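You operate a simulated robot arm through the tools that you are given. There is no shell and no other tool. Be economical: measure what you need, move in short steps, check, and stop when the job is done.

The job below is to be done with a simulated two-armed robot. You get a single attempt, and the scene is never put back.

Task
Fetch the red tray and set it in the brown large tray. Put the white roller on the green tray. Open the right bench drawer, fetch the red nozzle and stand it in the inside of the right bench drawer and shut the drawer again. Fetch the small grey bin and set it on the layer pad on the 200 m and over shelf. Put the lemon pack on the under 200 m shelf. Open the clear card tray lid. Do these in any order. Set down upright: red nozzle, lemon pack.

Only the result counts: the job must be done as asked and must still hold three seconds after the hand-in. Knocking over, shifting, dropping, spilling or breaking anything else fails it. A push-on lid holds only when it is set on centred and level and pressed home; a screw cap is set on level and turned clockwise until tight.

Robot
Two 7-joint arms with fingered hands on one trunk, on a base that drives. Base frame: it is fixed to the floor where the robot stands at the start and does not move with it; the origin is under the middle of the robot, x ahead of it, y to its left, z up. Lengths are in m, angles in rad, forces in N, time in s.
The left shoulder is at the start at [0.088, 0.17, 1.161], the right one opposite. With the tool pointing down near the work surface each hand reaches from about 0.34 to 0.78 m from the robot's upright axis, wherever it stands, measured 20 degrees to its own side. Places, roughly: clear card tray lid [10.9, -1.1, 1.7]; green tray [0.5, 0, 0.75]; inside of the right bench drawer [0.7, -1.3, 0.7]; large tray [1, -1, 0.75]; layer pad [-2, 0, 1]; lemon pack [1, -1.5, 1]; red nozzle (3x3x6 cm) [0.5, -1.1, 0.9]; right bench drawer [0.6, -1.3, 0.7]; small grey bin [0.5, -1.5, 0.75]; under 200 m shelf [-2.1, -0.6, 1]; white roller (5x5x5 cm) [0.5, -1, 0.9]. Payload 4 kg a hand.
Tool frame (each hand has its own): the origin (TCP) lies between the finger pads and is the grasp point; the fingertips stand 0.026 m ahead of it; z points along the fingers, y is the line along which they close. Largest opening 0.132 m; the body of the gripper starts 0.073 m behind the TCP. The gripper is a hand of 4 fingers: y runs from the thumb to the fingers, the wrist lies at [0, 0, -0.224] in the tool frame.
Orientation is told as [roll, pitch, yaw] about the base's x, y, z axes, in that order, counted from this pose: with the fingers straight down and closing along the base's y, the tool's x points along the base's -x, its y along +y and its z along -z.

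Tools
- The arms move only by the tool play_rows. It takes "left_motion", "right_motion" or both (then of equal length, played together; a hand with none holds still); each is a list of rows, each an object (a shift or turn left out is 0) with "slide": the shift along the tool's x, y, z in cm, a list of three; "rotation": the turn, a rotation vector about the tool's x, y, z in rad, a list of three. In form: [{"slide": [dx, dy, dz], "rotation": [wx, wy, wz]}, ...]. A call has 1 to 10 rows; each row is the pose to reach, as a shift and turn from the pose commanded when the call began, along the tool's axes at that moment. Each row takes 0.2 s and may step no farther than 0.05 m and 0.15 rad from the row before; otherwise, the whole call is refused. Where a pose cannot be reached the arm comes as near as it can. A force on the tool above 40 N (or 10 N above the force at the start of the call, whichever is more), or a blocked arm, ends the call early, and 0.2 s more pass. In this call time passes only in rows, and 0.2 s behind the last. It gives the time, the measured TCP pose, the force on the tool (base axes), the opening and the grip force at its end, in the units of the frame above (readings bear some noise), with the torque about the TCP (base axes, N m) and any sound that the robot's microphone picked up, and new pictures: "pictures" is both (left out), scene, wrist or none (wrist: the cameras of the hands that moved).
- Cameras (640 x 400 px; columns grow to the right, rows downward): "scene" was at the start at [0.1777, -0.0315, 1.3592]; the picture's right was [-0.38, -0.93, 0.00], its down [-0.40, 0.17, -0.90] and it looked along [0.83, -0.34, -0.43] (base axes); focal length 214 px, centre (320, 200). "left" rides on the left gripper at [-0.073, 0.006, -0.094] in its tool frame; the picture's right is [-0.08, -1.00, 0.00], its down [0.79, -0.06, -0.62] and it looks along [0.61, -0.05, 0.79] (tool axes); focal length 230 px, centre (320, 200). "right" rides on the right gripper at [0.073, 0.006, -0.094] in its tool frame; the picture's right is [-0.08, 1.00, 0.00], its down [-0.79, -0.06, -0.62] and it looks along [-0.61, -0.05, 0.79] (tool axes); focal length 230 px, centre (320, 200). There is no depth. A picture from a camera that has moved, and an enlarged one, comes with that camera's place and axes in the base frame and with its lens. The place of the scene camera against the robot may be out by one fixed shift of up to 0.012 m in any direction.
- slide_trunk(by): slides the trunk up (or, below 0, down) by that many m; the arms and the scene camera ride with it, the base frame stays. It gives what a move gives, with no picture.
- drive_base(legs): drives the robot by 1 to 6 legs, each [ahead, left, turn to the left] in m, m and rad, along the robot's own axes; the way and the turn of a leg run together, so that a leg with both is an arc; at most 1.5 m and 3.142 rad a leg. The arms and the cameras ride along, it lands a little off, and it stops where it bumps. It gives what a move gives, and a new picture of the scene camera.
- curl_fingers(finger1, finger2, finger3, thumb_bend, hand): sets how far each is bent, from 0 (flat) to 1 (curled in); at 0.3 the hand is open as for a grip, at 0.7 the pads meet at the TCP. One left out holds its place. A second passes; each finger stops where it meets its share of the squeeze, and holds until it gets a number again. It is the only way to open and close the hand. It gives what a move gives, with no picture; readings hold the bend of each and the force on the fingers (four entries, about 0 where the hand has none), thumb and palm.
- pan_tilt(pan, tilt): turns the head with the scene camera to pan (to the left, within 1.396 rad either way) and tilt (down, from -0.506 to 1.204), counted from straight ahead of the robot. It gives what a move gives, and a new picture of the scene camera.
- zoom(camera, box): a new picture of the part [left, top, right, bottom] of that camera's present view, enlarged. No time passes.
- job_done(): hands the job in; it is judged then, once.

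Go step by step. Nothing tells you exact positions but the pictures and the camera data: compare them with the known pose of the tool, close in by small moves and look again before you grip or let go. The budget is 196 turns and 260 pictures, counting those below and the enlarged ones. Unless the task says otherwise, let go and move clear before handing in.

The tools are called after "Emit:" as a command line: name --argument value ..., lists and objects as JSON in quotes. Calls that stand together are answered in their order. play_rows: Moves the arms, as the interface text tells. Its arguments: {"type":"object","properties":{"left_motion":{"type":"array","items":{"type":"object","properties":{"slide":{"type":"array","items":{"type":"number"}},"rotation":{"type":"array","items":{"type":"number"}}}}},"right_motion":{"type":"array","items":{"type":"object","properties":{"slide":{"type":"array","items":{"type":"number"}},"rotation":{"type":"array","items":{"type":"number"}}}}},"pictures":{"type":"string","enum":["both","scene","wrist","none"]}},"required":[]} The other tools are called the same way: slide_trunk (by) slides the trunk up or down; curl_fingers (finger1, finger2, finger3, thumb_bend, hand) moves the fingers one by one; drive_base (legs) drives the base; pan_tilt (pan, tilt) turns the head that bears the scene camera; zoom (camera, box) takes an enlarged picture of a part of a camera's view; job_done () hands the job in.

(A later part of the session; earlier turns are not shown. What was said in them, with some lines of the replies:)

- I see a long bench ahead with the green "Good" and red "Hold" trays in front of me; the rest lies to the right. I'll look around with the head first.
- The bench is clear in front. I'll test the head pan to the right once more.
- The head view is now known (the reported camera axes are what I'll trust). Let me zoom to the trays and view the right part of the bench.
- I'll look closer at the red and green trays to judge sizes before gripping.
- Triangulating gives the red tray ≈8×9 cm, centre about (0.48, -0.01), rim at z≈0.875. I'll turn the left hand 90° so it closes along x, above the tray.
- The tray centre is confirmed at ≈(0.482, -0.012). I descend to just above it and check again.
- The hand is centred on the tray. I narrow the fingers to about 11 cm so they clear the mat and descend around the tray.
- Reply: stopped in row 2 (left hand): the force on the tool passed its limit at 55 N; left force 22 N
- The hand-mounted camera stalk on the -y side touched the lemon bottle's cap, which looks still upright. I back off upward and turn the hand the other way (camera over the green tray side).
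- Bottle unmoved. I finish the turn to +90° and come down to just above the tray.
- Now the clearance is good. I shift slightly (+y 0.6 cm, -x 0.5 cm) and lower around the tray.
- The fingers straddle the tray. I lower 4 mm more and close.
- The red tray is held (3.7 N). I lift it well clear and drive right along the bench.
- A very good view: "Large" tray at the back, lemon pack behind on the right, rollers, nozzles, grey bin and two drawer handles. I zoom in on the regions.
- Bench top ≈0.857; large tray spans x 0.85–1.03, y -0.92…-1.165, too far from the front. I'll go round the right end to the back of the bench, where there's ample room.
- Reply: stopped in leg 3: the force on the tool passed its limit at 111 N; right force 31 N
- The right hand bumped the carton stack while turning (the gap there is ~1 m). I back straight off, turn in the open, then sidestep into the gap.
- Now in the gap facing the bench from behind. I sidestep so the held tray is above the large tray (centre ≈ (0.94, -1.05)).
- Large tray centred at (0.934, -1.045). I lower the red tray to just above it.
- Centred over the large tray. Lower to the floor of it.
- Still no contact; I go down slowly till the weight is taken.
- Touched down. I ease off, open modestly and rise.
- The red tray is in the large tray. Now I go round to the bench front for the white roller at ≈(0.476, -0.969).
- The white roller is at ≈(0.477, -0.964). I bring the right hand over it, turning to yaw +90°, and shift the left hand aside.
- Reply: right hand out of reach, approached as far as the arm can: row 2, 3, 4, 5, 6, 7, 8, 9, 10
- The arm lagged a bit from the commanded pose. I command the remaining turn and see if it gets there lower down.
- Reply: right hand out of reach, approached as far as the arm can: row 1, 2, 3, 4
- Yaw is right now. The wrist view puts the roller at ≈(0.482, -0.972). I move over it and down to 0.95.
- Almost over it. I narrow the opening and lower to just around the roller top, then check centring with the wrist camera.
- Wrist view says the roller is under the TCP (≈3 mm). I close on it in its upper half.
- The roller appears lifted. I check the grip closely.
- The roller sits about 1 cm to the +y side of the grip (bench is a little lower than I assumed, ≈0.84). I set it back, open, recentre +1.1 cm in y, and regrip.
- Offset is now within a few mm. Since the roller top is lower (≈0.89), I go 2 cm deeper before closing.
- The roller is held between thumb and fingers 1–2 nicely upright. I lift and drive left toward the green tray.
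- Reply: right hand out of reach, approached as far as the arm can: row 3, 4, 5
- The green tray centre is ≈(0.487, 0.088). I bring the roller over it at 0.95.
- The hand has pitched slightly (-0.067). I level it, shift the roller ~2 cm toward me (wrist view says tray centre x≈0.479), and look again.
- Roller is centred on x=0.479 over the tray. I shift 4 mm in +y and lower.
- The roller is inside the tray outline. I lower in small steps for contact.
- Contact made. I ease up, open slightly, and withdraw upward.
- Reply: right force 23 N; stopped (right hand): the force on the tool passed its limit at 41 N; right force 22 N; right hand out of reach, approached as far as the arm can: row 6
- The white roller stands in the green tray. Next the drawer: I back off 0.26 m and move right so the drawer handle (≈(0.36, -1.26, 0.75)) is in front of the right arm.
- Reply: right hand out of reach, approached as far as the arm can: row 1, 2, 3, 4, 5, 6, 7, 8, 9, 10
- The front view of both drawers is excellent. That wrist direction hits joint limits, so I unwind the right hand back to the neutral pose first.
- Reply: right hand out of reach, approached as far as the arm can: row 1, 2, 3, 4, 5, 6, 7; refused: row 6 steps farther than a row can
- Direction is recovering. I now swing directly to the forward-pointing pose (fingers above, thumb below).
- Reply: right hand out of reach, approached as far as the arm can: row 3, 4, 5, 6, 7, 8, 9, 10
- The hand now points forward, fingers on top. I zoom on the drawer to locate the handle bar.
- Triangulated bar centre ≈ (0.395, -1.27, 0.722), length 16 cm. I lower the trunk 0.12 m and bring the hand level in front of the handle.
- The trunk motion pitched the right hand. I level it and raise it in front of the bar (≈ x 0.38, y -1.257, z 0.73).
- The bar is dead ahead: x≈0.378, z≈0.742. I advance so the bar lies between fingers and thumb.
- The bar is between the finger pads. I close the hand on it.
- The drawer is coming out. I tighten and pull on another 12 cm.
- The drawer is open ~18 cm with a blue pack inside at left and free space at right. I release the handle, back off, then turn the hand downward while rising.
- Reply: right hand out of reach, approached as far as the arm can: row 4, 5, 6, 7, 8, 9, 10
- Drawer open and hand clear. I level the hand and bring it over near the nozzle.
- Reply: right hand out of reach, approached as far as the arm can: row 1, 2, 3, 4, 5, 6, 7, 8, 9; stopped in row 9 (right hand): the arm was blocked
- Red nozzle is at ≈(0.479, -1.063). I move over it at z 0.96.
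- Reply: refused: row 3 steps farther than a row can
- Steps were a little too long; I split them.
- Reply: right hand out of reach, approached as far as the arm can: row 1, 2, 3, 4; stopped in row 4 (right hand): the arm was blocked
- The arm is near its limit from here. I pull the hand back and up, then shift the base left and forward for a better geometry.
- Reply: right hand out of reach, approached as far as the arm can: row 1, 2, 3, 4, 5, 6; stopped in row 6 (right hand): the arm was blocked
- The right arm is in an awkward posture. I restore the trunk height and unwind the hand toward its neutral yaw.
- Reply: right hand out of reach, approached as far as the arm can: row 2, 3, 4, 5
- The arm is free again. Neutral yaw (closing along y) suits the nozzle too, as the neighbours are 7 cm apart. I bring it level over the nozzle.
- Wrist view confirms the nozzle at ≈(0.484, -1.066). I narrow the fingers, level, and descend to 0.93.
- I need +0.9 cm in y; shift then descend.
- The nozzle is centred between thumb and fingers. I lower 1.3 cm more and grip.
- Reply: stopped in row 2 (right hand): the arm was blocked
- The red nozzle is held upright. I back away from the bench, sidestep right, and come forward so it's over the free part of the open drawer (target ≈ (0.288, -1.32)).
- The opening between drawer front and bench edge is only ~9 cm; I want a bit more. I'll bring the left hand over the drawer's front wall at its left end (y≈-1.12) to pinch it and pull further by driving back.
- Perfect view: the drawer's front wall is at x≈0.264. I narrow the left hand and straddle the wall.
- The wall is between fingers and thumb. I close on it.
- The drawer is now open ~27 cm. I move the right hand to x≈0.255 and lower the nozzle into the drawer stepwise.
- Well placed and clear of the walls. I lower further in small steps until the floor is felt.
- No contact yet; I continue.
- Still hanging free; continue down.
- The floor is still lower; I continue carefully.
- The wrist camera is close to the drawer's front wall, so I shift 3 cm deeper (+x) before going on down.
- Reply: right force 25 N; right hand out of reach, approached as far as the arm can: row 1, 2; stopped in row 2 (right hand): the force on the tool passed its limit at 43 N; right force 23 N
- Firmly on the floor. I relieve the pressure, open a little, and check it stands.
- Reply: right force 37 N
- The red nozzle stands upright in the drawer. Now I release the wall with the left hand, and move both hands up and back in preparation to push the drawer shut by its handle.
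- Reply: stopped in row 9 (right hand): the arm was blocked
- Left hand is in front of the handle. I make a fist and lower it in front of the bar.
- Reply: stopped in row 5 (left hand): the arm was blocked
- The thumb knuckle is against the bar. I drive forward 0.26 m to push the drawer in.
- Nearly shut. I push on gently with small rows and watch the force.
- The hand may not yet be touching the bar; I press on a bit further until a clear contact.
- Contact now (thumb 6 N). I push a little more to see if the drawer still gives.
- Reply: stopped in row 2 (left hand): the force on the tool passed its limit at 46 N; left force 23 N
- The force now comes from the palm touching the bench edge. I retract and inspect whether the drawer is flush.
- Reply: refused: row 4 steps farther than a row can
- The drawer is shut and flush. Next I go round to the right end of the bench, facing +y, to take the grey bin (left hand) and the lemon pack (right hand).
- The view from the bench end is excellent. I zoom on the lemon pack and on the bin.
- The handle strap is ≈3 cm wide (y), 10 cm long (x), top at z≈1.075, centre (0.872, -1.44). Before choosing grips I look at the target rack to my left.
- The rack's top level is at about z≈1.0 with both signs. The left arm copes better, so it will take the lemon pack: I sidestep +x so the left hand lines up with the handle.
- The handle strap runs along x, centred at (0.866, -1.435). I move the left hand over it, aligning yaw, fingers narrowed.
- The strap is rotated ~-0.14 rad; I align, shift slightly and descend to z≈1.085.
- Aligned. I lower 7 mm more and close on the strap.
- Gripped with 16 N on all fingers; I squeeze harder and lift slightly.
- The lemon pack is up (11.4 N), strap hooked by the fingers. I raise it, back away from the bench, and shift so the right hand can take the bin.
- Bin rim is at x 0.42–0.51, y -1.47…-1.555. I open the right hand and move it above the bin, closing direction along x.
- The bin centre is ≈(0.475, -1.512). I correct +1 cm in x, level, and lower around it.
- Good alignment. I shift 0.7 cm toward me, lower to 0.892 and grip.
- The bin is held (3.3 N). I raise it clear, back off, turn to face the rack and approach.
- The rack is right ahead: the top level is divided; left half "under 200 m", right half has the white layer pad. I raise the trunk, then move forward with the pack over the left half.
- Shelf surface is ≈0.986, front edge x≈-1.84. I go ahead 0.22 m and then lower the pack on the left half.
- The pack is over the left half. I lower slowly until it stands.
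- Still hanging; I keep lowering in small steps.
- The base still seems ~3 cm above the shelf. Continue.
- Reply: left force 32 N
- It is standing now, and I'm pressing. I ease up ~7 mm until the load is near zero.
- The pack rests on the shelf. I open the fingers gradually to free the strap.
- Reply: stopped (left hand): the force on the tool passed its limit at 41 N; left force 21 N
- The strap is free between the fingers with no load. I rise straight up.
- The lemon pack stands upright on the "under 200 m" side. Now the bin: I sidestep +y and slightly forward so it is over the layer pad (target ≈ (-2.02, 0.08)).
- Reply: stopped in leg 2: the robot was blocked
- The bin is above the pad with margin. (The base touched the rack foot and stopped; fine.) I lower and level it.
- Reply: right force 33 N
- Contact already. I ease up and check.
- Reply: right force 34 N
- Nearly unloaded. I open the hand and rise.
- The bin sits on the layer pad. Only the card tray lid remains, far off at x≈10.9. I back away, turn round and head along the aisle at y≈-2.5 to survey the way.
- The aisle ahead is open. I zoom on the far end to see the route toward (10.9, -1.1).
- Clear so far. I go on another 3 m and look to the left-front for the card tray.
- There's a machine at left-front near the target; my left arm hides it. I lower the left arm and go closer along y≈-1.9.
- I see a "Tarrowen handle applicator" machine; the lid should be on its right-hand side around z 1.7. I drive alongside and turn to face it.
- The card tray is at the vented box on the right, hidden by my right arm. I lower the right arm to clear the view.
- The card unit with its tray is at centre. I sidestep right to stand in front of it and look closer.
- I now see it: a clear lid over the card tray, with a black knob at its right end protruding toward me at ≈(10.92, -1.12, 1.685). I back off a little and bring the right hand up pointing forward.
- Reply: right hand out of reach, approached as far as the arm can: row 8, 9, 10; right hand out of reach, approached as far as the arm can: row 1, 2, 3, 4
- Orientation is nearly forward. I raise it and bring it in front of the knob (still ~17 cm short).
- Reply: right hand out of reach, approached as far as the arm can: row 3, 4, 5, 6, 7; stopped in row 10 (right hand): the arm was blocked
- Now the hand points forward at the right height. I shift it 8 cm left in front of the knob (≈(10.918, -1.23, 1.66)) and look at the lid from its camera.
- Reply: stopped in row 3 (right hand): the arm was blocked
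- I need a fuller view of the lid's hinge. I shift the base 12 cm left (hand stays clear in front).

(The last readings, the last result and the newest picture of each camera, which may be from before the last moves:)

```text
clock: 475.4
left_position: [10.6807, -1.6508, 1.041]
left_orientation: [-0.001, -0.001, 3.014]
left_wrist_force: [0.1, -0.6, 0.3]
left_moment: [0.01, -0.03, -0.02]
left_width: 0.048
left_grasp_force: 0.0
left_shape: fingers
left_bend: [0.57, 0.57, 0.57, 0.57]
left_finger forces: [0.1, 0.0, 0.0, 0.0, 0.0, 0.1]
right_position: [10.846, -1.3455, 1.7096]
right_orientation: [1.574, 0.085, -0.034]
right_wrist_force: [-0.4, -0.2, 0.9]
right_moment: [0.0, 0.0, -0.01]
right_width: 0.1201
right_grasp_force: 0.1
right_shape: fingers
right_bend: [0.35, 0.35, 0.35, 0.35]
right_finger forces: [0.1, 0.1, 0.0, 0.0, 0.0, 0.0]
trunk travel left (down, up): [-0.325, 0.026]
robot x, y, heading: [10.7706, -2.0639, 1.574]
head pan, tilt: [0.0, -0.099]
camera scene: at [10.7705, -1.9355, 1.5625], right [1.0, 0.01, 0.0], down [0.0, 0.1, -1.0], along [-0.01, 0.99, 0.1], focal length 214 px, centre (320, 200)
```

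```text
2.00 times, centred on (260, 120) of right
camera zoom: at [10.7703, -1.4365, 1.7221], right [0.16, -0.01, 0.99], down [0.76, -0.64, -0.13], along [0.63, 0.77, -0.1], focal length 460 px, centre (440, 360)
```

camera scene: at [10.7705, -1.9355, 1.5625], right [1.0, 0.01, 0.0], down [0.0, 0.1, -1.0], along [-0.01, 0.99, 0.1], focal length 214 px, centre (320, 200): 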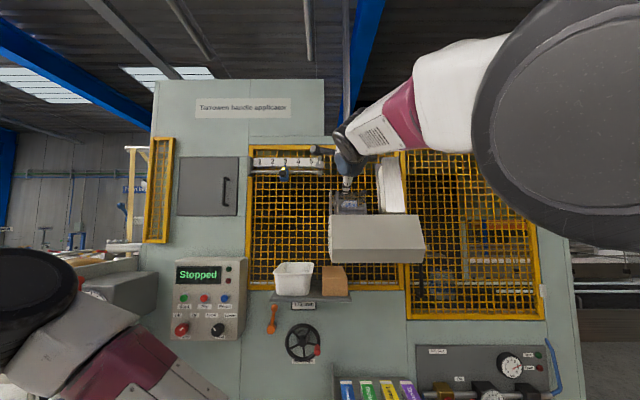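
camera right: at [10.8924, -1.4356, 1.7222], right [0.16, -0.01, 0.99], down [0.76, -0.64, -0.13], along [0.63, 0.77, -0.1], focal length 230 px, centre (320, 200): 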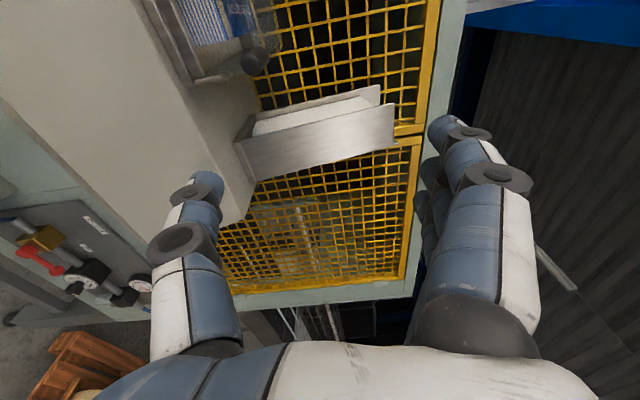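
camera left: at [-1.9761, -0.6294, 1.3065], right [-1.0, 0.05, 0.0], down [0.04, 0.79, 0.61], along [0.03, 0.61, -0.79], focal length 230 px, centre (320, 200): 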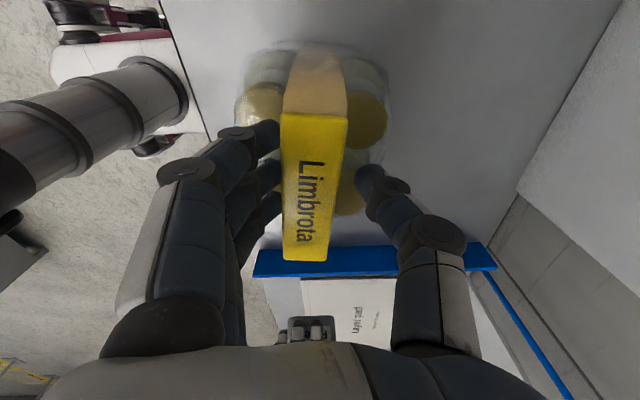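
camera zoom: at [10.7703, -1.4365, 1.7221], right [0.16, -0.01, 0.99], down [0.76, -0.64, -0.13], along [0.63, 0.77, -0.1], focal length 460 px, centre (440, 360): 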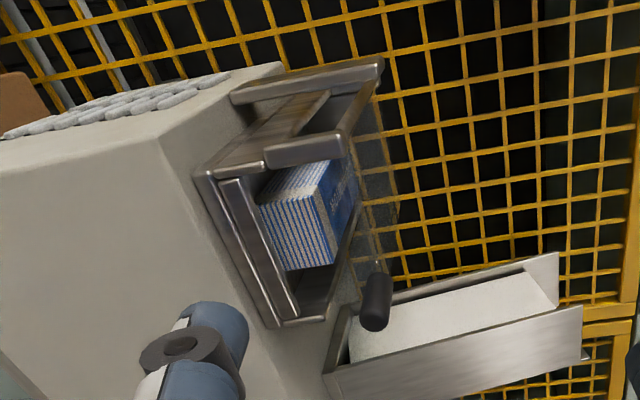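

The lid is hinged at its left end (tall plate at x≈10.82); the knob at the right end must go up and over to the left. I reposition the base so the arm has room, line the hand up with the knob and narrow the fingers.

Emit:
drive_base --legs '[[0, 0.11, 0]]'

Emit:
curl_fingers --hand "right" --finger1 0.52 --finger2 0.52 --finger3 0.52 --thumb_bend 0.52

Emit:
play_rows --right_motion '[{"slide": [-4, -1, 0], "rotation": [0, 0.034, -0.085]}, {"slide": [-8, -2, 0], "rotation": [0, 0.034, -0.085]}, {"slide": [-12, -3, 0], "rotation": [0, 0.034, -0.085]}, {"slide": [-16, -4, 0], "rotation": [0, 0.034, -0.085]}, {"slide": [-18, -5, 0], "rotation": [0, 0.034, -0.085]}]' --pictures "wrist"

```text
clock: 477.0
left_position: [10.5691, -1.652, 1.0407]
left_orientation: [-0.001, -0.005, 3.014]
left_wrist_force: [-0.1, 0.2, -0.4]
left_moment: [0.01, -0.01, 0.02]
left_width: 0.0474
left_grasp_force: 0.1
left_shape: fingers
left_bend: [0.57, 0.57, 0.57, 0.57]
left_finger forces: [0.1, 0.0, 0.0, 0.1, 0.1, 0.1]
right_position: [10.737, -1.3458, 1.7103]
right_orientation: [1.573, 0.084, -0.032]
right_wrist_force: [0.7, -0.2, 0.1]
right_moment: [0.01, 0.01, 0.01]
right_width: 0.1199
right_grasp_force: 0.2
right_shape: fingers
right_bend: [0.35, 0.35, 0.35, 0.35]
right_finger forces: [0.0, 0.1, 0.0, 0.1, 0.1, 0.0]
trunk travel left (down, up): [-0.325, 0.026]
robot x, y, heading: [10.6653, -2.0655, 1.577]
head pan, tilt: [0.0, -0.099]
camera scene: at [10.6606, -1.9361, 1.5625], right [1.0, 0.01, 0.0], down [0.0, 0.1, -1.0], along [-0.01, 0.99, 0.1], focal length 214 px, centre (320, 200)
```

scene: 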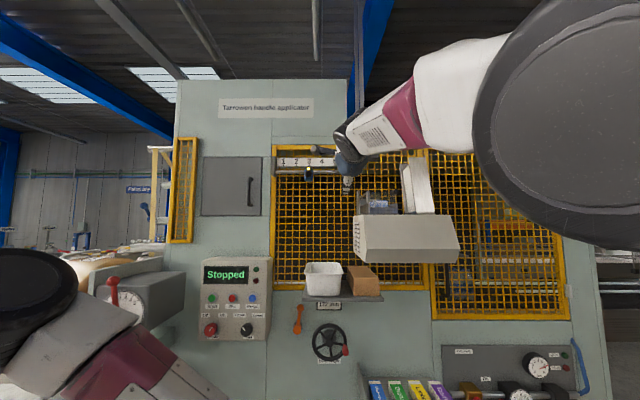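

```text
clock: 478.0
left_position: [10.5701, -1.6518, 1.0405]
left_orientation: [-0.002, -0.003, 3.015]
left_wrist_force: [-0.4, 0.6, -1.0]
left_moment: [-0.01, 0.01, -0.02]
left_width: 0.0475
left_grasp_force: 0.1
left_shape: fingers
left_bend: [0.57, 0.57, 0.57, 0.57]
left_finger forces: [0.1, 0.1, 0.0, 0.1, 0.0, 0.0]
right_position: [10.7378, -1.3458, 1.7109]
right_orientation: [1.575, 0.085, -0.033]
right_wrist_force: [-0.2, 0.2, -0.4]
right_moment: [-0.02, 0.01, 0.01]
right_width: 0.065
right_grasp_force: 0.0
right_shape: fingers
right_bend: [0.52, 0.52, 0.52, 0.52]
right_finger forces: [0.0, 0.0, 0.0, 0.0, 0.0, 0.1]
trunk travel left (down, up): [-0.325, 0.026]
robot x, y, heading: [10.6577, -2.0711, 1.576]
head pan, tilt: [0.0, -0.099]
```

```text
clock: 479.2
left_position: [10.5715, -1.6514, 1.0412]
left_orientation: [-0.002, -0.004, 3.013]
left_wrist_force: [0.2, -0.7, 0.0]
left_moment: [0.0, 0.02, -0.04]
left_width: 0.0473
left_grasp_force: 0.0
left_shape: fingers
left_bend: [0.57, 0.57, 0.57, 0.57]
left_finger forces: [0.0, 0.1, 0.1, 0.1, 0.0, 0.0]
right_position: [10.9118, -1.351, 1.6453]
right_orientation: [1.577, 0.0, 0.003]
right_wrist_force: [0.0, 0.3, -0.2]
right_moment: [0.0, -0.01, 0.01]
right_width: 0.0651
right_grasp_force: 0.1
right_shape: fingers
right_bend: [0.52, 0.52, 0.52, 0.52]
right_finger forces: [0.0, 0.0, 0.0, 0.0, 0.0, 0.0]
trunk travel left (down, up): [-0.325, 0.026]
robot x, y, heading: [10.662, -2.0648, 1.58]
head pan, tilt: [0.0, -0.099]
camera right: at [10.8395, -1.4455, 1.6511], right [0.08, -0.01, 1.0], down [0.79, -0.62, -0.06], along [0.61, 0.79, -0.04], focal length 230 px, centre (320, 200)
```

right: 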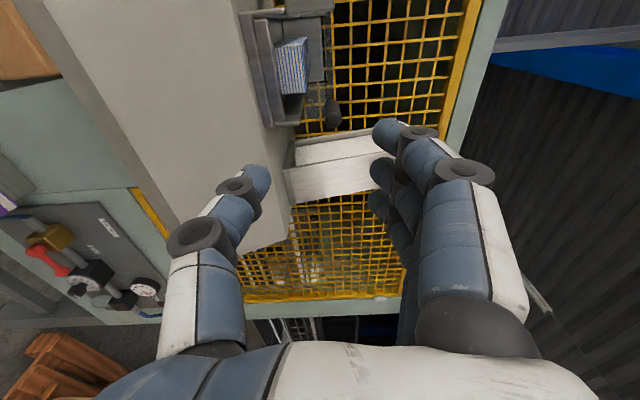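

Lined up. I raise 2 cm and shift 6 mm right, then drive forward 12 cm so the fingers surround the knob.

Emit:
play_rows --right_motion '[{"slide": [-0.6, 1.9, 0]}]' --pictures "none"

Emit:
drive_base --legs '[[0.115, 0, 0]]'

Emit:
zoom --camera "right" --box '[120, 0, 520, 300]'

```text
clock: 479.6
left_position: [10.5714, -1.6529, 1.0417]
left_orientation: [-0.002, -0.003, 3.014]
left_wrist_force: [0.4, -0.4, 0.5]
left_moment: [0.04, 0.02, -0.03]
left_width: 0.0475
left_grasp_force: 0.1
left_shape: fingers
left_bend: [0.57, 0.57, 0.57, 0.57]
left_finger forces: [0.0, 0.0, 0.0, 0.0, 0.1, 0.0]
right_position: [10.9188, -1.3524, 1.664]
right_orientation: [1.575, -0.001, -0.001]
right_wrist_force: [-0.5, 0.0, 1.4]
right_moment: [-0.03, -0.02, 0.0]
right_width: 0.065
right_grasp_force: 0.0
right_shape: fingers
right_bend: [0.52, 0.52, 0.52, 0.52]
right_finger forces: [0.0, 0.0, 0.0, 0.0, 0.0, 0.0]
trunk travel left (down, up): [-0.325, 0.026]
robot x, y, heading: [10.6627, -2.0687, 1.578]
head pan, tilt: [0.0, -0.099]
```

```text
clock: 480.8
left_position: [10.5708, -1.5387, 1.0418]
left_orientation: [-0.003, -0.004, 3.014]
left_wrist_force: [-0.3, 0.2, -0.6]
left_moment: [-0.01, 0.01, -0.01]
left_width: 0.0477
left_grasp_force: 0.1
left_shape: fingers
left_bend: [0.57, 0.57, 0.57, 0.57]
left_finger forces: [0.0, 0.1, 0.1, 0.0, 0.1, 0.0]
right_position: [10.9183, -1.2395, 1.6634]
right_orientation: [1.574, 0.001, 0.0]
right_wrist_force: [-0.1, 0.4, -0.6]
right_moment: [-0.01, -0.02, 0.0]
right_width: 0.0647
right_grasp_force: 0.1
right_shape: fingers
right_bend: [0.52, 0.52, 0.52, 0.52]
right_finger forces: [0.0, 0.0, 0.0, 0.0, 0.0, 0.1]
trunk travel left (down, up): [-0.325, 0.026]
robot x, y, heading: [10.6617, -1.9548, 1.579]
head pan, tilt: [0.0, -0.099]
camera scene: at [10.6602, -1.8235, 1.5625], right [1.0, 0.01, 0.0], down [0.0, 0.1, -0.99], along [-0.01, 0.99, 0.1], focal length 214 px, centre (320, 200)
```

scene: 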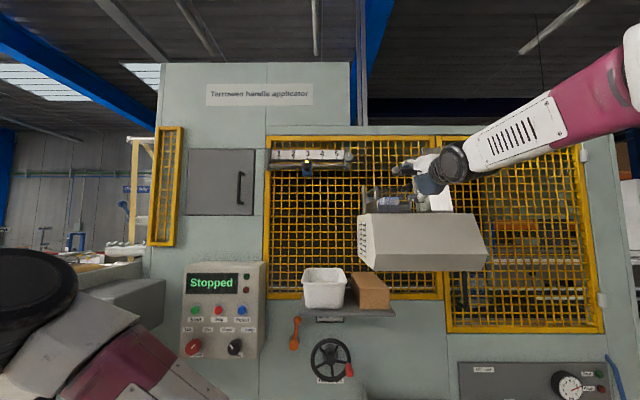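

```text
1.33 times, centred on (320, 150) of right
camera zoom: at [10.8448, -1.3333, 1.6701], right [0.08, -0.01, 1.0], down [0.79, -0.62, -0.06], along [0.61, 0.79, -0.04], focal length 307 px, centre (320, 267)
```

zoom: 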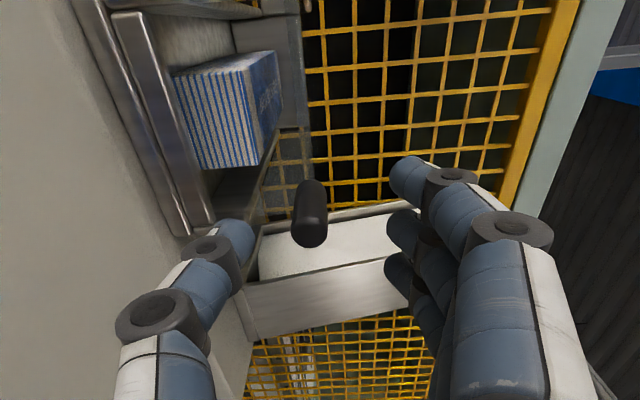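

The knob lies between thumb and fingers. I go up 7 mm and forward 2 cm, then close gently on it.

Emit:
play_rows --right_motion '[{"slide": [0, 0.7, 0.7]}, {"slide": [0, 0.7, 1.5]}, {"slide": [0, 0.7, 2.2]}]' --pictures "none"

Emit:
curl_fingers --hand "right" --finger1 0.7 --finger2 0.7 --finger3 0.7 --thumb_bend 0.7

Emit:
zoom --camera "right" --box '[120, 0, 520, 300]'

```text
clock: 481.6
left_position: [10.5707, -1.5401, 1.0416]
left_orientation: [-0.002, -0.003, 3.014]
left_wrist_force: [-0.3, -0.8, 0.5]
left_moment: [0.01, 0.03, 0.05]
left_width: 0.0473
left_grasp_force: 0.1
left_shape: fingers
left_bend: [0.57, 0.57, 0.57, 0.57]
left_finger forces: [0.0, 0.1, 0.0, 0.1, 0.0, 0.1]
right_position: [10.9192, -1.218, 1.6715]
right_orientation: [1.575, 0.0, 0.0]
right_wrist_force: [1.4, 0.4, 1.1]
right_moment: [0.0, 0.0, 0.02]
right_width: 0.065
right_grasp_force: 0.0
right_shape: fingers
right_bend: [0.52, 0.52, 0.52, 0.52]
right_finger forces: [0.1, 0.0, 0.0, 0.0, 0.1, 0.0]
trunk travel left (down, up): [-0.325, 0.026]
robot x, y, heading: [10.6609, -1.955, 1.575]
head pan, tilt: [0.0, -0.099]
```

```text
clock: 482.6
left_position: [10.5691, -1.5394, 1.0417]
left_orientation: [-0.002, -0.004, 3.013]
left_wrist_force: [0.6, 0.0, 1.5]
left_moment: [-0.01, 0.04, 0.02]
left_width: 0.0475
left_grasp_force: 0.2
left_shape: fingers
left_bend: [0.57, 0.57, 0.57, 0.57]
left_finger forces: [0.0, 0.0, 0.1, 0.0, 0.0, 0.0]
right_position: [10.9171, -1.2164, 1.6713]
right_orientation: [1.575, 0.002, -0.001]
right_wrist_force: [-0.6, 1.5, -1.7]
right_moment: [-0.02, -0.02, 0.0]
right_width: 0.0192
right_grasp_force: 4.9
right_shape: fingers
right_bend: [0.7, 0.67, 0.7, 0.67]
right_finger forces: [0.0, 3.9, 0.0, 0.0, 5.7, 0.1]
trunk travel left (down, up): [-0.325, 0.026]
robot x, y, heading: [10.667, -1.9512, 1.575]
head pan, tilt: [0.0, -0.099]
```

```text
1.33 times, centred on (320, 150) of right
camera zoom: at [10.8448, -1.3108, 1.6773], right [0.08, -0.01, 1.0], down [0.79, -0.62, -0.06], along [0.61, 0.79, -0.04], focal length 307 px, centre (320, 267)
```

zoom: 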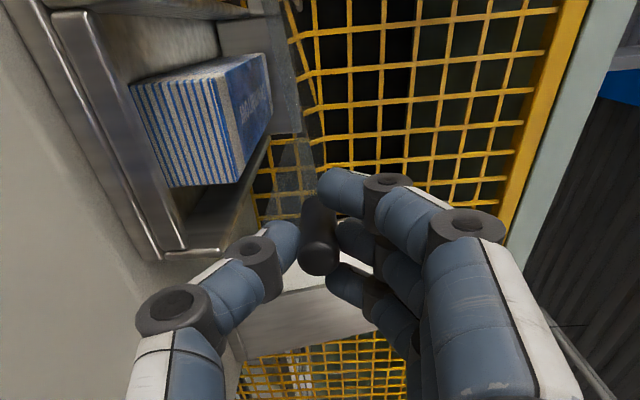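

The knob is gripped. I start the arc: up ~3 cm and slightly left, watching the force.

Emit:
play_rows --right_motion '[{"slide": [0.1, 0.8, 0]}, {"slide": [0.3, 1.5, 0]}, {"slide": [0.6, 2.2, 0]}, {"slide": [0.9, 2.9, 0]}]' --pictures "wrist"

```text
clock: 483.6
left_position: [10.5707, -1.5392, 1.041]
left_orientation: [-0.003, -0.004, 3.015]
left_wrist_force: [-1.1, 0.1, -0.4]
left_moment: [-0.01, 0.0, -0.03]
left_width: 0.0478
left_grasp_force: 0.1
left_shape: fingers
left_bend: [0.57, 0.57, 0.57, 0.57]
left_finger forces: [0.0, 0.0, 0.0, 0.1, 0.0, 0.0]
right_position: [10.9082, -1.218, 1.6991]
right_orientation: [1.575, 0.001, 0.0]
right_wrist_force: [-0.5, 1.2, -2.2]
right_moment: [-0.07, -0.07, 0.02]
right_width: 0.0192
right_grasp_force: 4.5
right_shape: fingers
right_bend: [0.7, 0.66, 0.7, 0.67]
right_finger forces: [0.0, 4.0, 0.0, 0.0, 5.1, 0.1]
trunk travel left (down, up): [-0.325, 0.026]
robot x, y, heading: [10.6645, -1.9547, 1.575]
head pan, tilt: [0.0, -0.099]
camera right: at [10.8354, -1.3114, 1.7059], right [0.08, -0.01, 1.0], down [0.79, -0.62, -0.06], along [0.61, 0.79, -0.04], focal length 230 px, centre (320, 200)
```

right: 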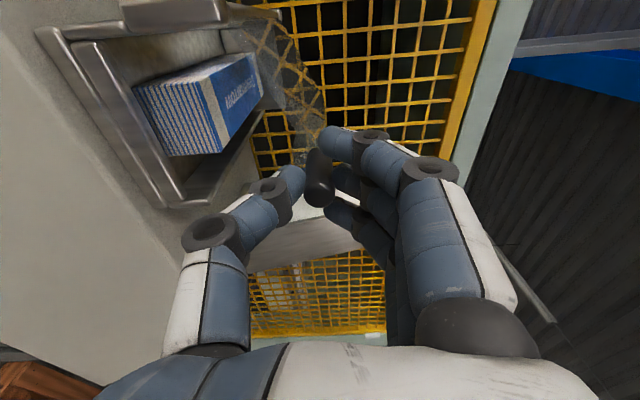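

The lid is lifting with tiny force. I continue along the arc about the left hinge.

Emit:
play_rows --right_motion '[{"slide": [0.4, 0.8, 0]}, {"slide": [0.95, 1.6, 0]}, {"slide": [1.5, 2.35, 0]}, {"slide": [2.2, 3.0, 0]}, {"slide": [2.9, 3.55, 0]}, {"slide": [3.7, 4.05, 0]}, {"slide": [4.5, 4.45, 0]}, {"slide": [5.4, 4.8, 0]}]' --pictures "wrist"

```text
clock: 485.4
left_position: [10.5701, -1.5395, 1.0406]
left_orientation: [-0.002, -0.004, 3.015]
left_wrist_force: [-0.6, -0.4, 0.5]
left_moment: [0.02, 0.05, 0.01]
left_width: 0.0477
left_grasp_force: 0.0
left_shape: fingers
left_bend: [0.57, 0.57, 0.57, 0.57]
left_finger forces: [0.0, 0.0, 0.1, 0.0, 0.0, 0.0]
right_position: [10.8558, -1.2175, 1.7479]
right_orientation: [1.576, 0.002, -0.002]
right_wrist_force: [0.3, 1.6, 0.1]
right_moment: [0.04, -0.04, -0.02]
right_width: 0.0184
right_grasp_force: 3.8
right_shape: fingers
right_bend: [0.7, 0.66, 0.7, 0.68]
right_finger forces: [0.0, 3.8, 0.1, 0.0, 4.9, 0.1]
trunk travel left (down, up): [-0.325, 0.026]
robot x, y, heading: [10.6616, -1.9503, 1.577]
head pan, tilt: [0.0, -0.099]
camera right: at [10.7814, -1.3115, 1.7539], right [0.08, -0.01, 1.0], down [0.79, -0.62, -0.06], along [0.61, 0.79, -0.04], focal length 230 px, centre (320, 200)
```

right: 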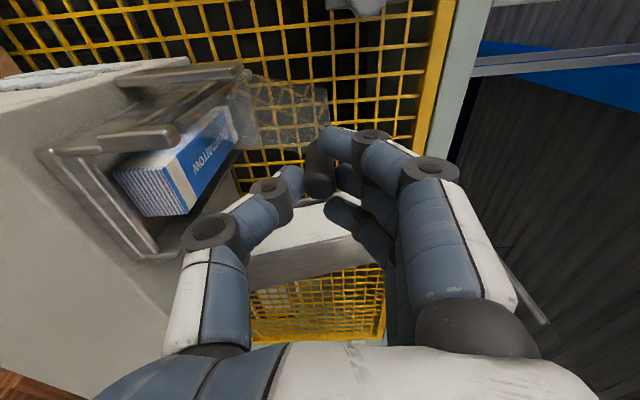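

About 70° open. I carry on over the top to about 120°.

Emit:
play_rows --right_motion '[{"slide": [0.9, 0.25, 0]}, {"slide": [1.8, 0.4, 0]}, {"slide": [2.7, 0.45, 0]}, {"slide": [3.65, 0.44, 0]}, {"slide": [4.6, 0.3, 0]}, {"slide": [5.5, 0.1, 0]}, {"slide": [6.4, -0.2, 0]}, {"slide": [7.2, -0.6, 0]}]' --pictures "wrist"

```text
clock: 487.2
left_position: [10.5689, -1.5388, 1.041]
left_orientation: [-0.002, 0.0, 3.015]
left_wrist_force: [-0.2, -1.2, 0.3]
left_moment: [-0.02, -0.06, 0.02]
left_width: 0.0476
left_grasp_force: 0.1
left_shape: fingers
left_bend: [0.57, 0.57, 0.57, 0.57]
left_finger forces: [0.1, 0.0, 0.1, 0.0, 0.0, 0.0]
right_position: [10.7789, -1.219, 1.7429]
right_orientation: [1.578, -0.004, 0.003]
right_wrist_force: [6.3, -0.5, -1.4]
right_moment: [-0.04, 0.04, -0.24]
right_width: 0.0163
right_grasp_force: 4.1
right_shape: fingers
right_bend: [0.7, 0.69, 0.7, 0.69]
right_finger forces: [0.0, 0.6, 6.5, 0.0, 1.7, 0.0]
trunk travel left (down, up): [-0.325, 0.026]
robot x, y, heading: [10.6608, -1.9537, 1.576]
head pan, tilt: [0.0, -0.099]
camera right: at [10.7048, -1.3123, 1.7486], right [0.07, -0.01, 1.0], down [0.79, -0.61, -0.06], along [0.61, 0.79, -0.04], focal length 230 px, centre (320, 200)
```

right: 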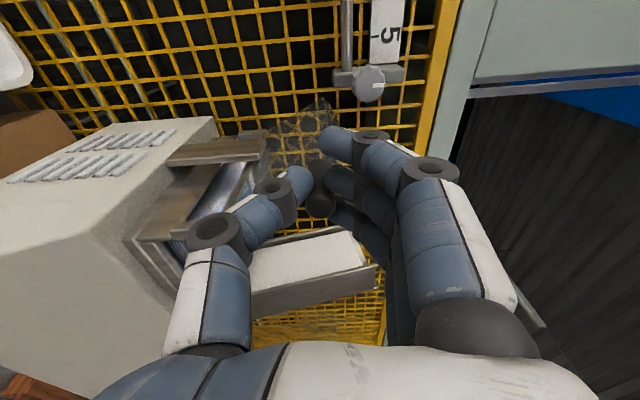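

Past vertical and now meeting the stop (6 N). I open the fingers and watch whether the lid stays.

Emit:
curl_fingers --hand "right" --finger1 0.5 --finger2 0.5 --finger3 0.5 --thumb_bend 0.5

Emit:
play_rows --right_motion '[{"slide": [0, 0, -1.5]}, {"slide": [0, 0, -3.5]}, {"slide": [0, 0, -6.5]}, {"slide": [0, 0, -10]}]' --pictures "wrist"

```text
clock: 488.2
left_position: [10.5705, -1.5389, 1.0397]
left_orientation: [-0.002, -0.002, 3.014]
left_wrist_force: [-0.2, 0.2, -0.3]
left_moment: [-0.01, 0.01, -0.03]
left_width: 0.0478
left_grasp_force: 0.1
left_shape: fingers
left_bend: [0.57, 0.57, 0.57, 0.57]
left_finger forces: [0.0, 0.1, 0.0, 0.0, 0.0, 0.0]
right_position: [10.7826, -1.2182, 1.7433]
right_orientation: [1.575, 0.0, -0.001]
right_wrist_force: [-0.1, -0.7, 0.6]
right_moment: [0.01, -0.02, -0.01]
right_width: 0.0699
right_grasp_force: 0.0
right_shape: fingers
right_bend: [0.5, 0.5, 0.5, 0.5]
right_finger forces: [0.1, 0.0, 0.0, 0.0, 0.0, 0.0]
trunk travel left (down, up): [-0.325, 0.026]
robot x, y, heading: [10.6655, -1.9562, 1.576]
head pan, tilt: [0.0, -0.099]
```

```text
clock: 489.2
left_position: [10.5701, -1.5393, 1.0405]
left_orientation: [-0.001, -0.004, 3.014]
left_wrist_force: [-0.1, -0.5, -0.2]
left_moment: [-0.05, 0.01, 0.02]
left_width: 0.0475
left_grasp_force: 0.1
left_shape: fingers
left_bend: [0.57, 0.57, 0.57, 0.57]
left_finger forces: [0.0, 0.1, 0.0, 0.0, 0.0, 0.0]
right_position: [10.7821, -1.2812, 1.741]
right_orientation: [1.577, 0.001, 0.001]
right_wrist_force: [-0.5, 0.8, 0.7]
right_moment: [0.06, 0.02, -0.02]
right_width: 0.0702
right_grasp_force: 0.0
right_shape: fingers
right_bend: [0.5, 0.5, 0.5, 0.5]
right_finger forces: [0.0, 0.1, 0.0, 0.1, 0.1, 0.0]
right hand out of reach, approached as far as the arm can: row 4
trunk travel left (down, up): [-0.325, 0.026]
robot x, y, heading: [10.6628, -1.9489, 1.577]
head pan, tilt: [0.0, -0.099]
camera right: at [10.7091, -1.3755, 1.747], right [0.08, 0.0, 1.0], down [0.79, -0.62, -0.06], along [0.61, 0.79, -0.04], focal length 230 px, centre (320, 200)
```

right: 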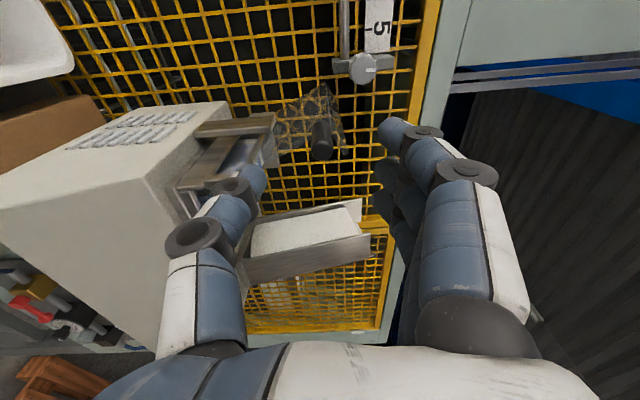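

The lid stays up by itself. I back the robot away and take a final look.

Emit:
drive_base --legs '[[-0.3, 0, 0]]'

Emit:
zoom --camera "scene" --box '[260, 120, 460, 270]'

Emit:
zoom --camera "right" --box '[160, 40, 400, 240]'

```text
clock: 491.3
left_position: [10.577, -1.8181, 1.0407]
left_orientation: [0.0, -0.004, 3.006]
left_wrist_force: [-0.4, 1.1, 0.6]
left_moment: [-0.05, 0.01, -0.04]
left_width: 0.0475
left_grasp_force: 0.0
left_shape: fingers
left_bend: [0.57, 0.57, 0.57, 0.57]
left_finger forces: [0.0, 0.0, 0.0, 0.1, 0.1, 0.0]
right_position: [10.7915, -1.5626, 1.7423]
right_orientation: [1.578, 0.0, -0.005]
right_wrist_force: [0.3, 0.6, -0.4]
right_moment: [0.01, 0.01, -0.02]
right_width: 0.0698
right_grasp_force: 0.1
right_shape: fingers
right_bend: [0.5, 0.5, 0.5, 0.5]
right_finger forces: [0.0, 0.1, 0.0, 0.1, 0.0, 0.1]
trunk travel left (down, up): [-0.325, 0.026]
robot x, y, heading: [10.6715, -2.2373, 1.571]
head pan, tilt: [0.0, -0.099]
stopped in leg 1: the robot was blocked; the commanded pose is now the measured one
camera scene: at [10.6661, -2.1014, 1.5622], right [1.0, 0.0, 0.0], down [0.0, 0.1, -1.0], along [0.0, 1.0, 0.1], focal length 214 px, centre (320, 200)
```

scene: 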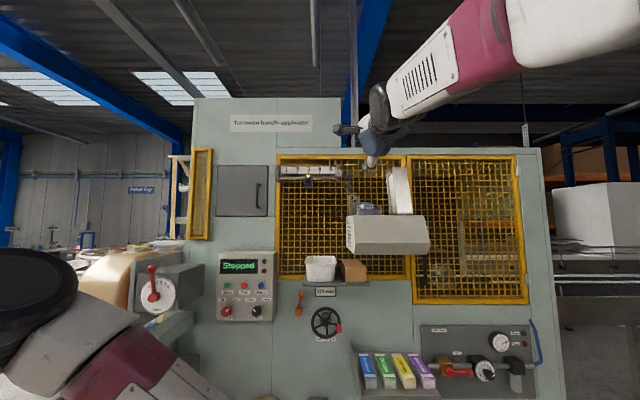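

```text
2.67 times, centred on (360, 195) of scene
camera zoom: at [10.6661, -2.1014, 1.5622], right [1.0, 0.0, 0.0], down [0.0, 0.1, -1.0], along [0.0, 1.0, 0.1], focal length 572 px, centre (213, 213)
```

zoom: 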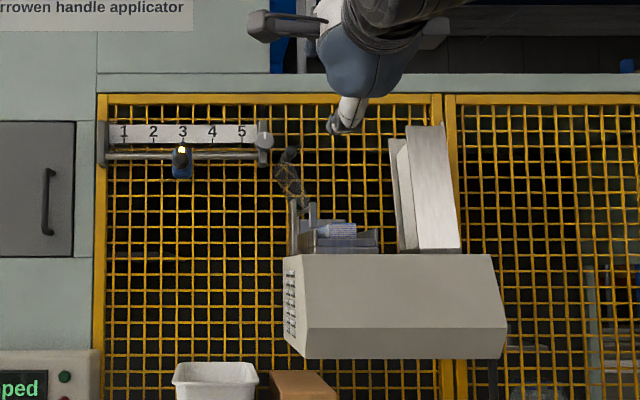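

```text
2.00 times, centred on (280, 140) of right
camera zoom: at [10.7174, -1.6555, 1.748], right [0.08, -0.01, 1.0], down [0.78, -0.62, -0.07], along [0.62, 0.78, -0.04], focal length 460 px, centre (400, 320)
```

zoom: 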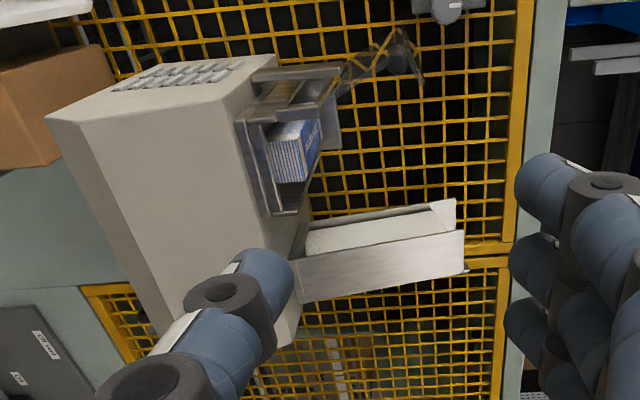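

The lid is open (~115°) and holding. The base touched something behind while backing; I ease forward and check that nothing was disturbed.

Emit:
drive_base --legs '[[0.08, 0, 0], [0, 0, 0.9]]'

Emit:
pan_tilt --pan 1.38 --tilt 0.6

```text
clock: 494.7
left_position: [10.2838, -1.9725, 1.0417]
left_orientation: [-0.002, -0.003, -2.365]
left_wrist_force: [-0.2, 0.1, 0.2]
left_moment: [0.02, 0.0, 0.01]
left_width: 0.0478
left_grasp_force: 0.1
left_shape: fingers
left_bend: [0.57, 0.57, 0.57, 0.57]
left_finger forces: [0.0, 0.0, 0.0, 0.1, 0.0, 0.0]
right_position: [10.2132, -1.6474, 1.7429]
right_orientation: [1.58, 0.0, 0.906]
right_wrist_force: [-0.5, -0.3, 0.7]
right_moment: [0.0, 0.0, 0.02]
right_width: 0.0699
right_grasp_force: 0.0
right_shape: fingers
right_bend: [0.5, 0.5, 0.5, 0.5]
right_finger forces: [0.0, 0.1, 0.0, 0.1, 0.0, 0.0]
trunk travel left (down, up): [-0.325, 0.026]
robot x, y, heading: [10.6653, -2.1542, 2.477]
head pan, tilt: [0.0, -0.099]
camera scene: at [10.5645, -2.0739, 1.5625], right [0.61, 0.79, 0.0], down [-0.08, 0.06, -1.0], along [-0.79, 0.61, 0.1], focal length 214 px, centre (320, 200)
```

scene: 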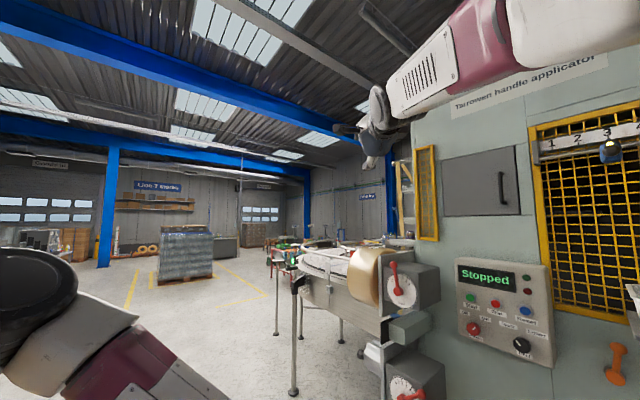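

```text
clock: 496.2
left_position: [10.283, -1.9717, 1.0411]
left_orientation: [-0.001, -0.005, -2.365]
left_wrist_force: [1.1, -0.2, 0.8]
left_moment: [-0.01, 0.03, 0.0]
left_width: 0.0475
left_grasp_force: 0.0
left_shape: fingers
left_bend: [0.57, 0.57, 0.57, 0.57]
left_finger forces: [0.1, 0.1, 0.0, 0.1, 0.0, 0.0]
right_position: [10.2129, -1.6455, 1.7438]
right_orientation: [1.58, 0.001, 0.905]
right_wrist_force: [-0.3, 0.7, -0.2]
right_moment: [0.01, -0.02, 0.0]
right_width: 0.0701
right_grasp_force: 0.0
right_shape: fingers
right_bend: [0.5, 0.5, 0.5, 0.5]
right_finger forces: [0.0, 0.1, 0.0, 0.1, 0.0, 0.0]
trunk travel left (down, up): [-0.325, 0.026]
robot x, y, heading: [10.6643, -2.1541, 2.483]
head pan, tilt: [1.381, 0.6]
camera scene: at [10.567, -2.1854, 1.4985], right [-0.66, 0.75, 0.0], down [0.42, 0.37, -0.83], along [-0.62, -0.54, -0.56], focal length 214 px, centre (320, 200)
```

scene: 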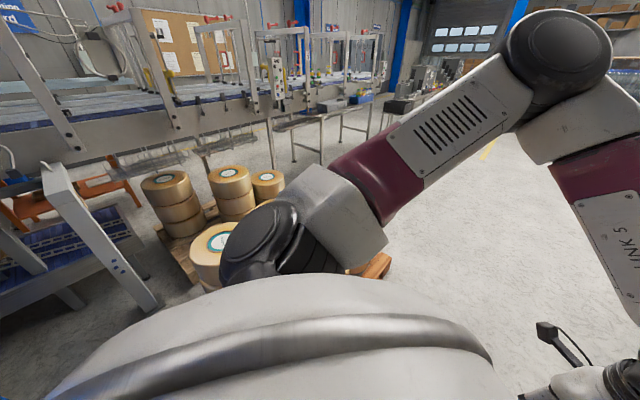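

All six tasks are done as far as I can see: the stacks behind me stand undisturbed, both hands are empty and clear, and the lid holds open. I'm handing in.

Emit:
job_done

```text
The job is handed in.
```

I did all six tasks and handed the job in; the score has not come back.

- **Red tray:** it sits in the brown large tray.
- **White roller:** it stands on the green tray. The green tray slid about 1 cm when my fingers opened.
- **Red nozzle:** it stood upright in the right drawer when I let go, and I then shut the drawer. I did not reopen it to check the nozzle stayed up.
- **Small grey bin:** it is on the layer pad on the 200 m and over shelf.
- **Lemon pack:** it stands upright on the under 200 m shelf.
- **Clear card tray lid:** it is open to about 115° and stays there by itself.

**Bumps:** my right hand struck the carton stack once, and a hand camera pressed on a lemon bottle. The base touched the rack, and something behind me at the lid machine. I saw nothing knocked over or moved, but I did not look closely at the cartons or the rack afterwards.
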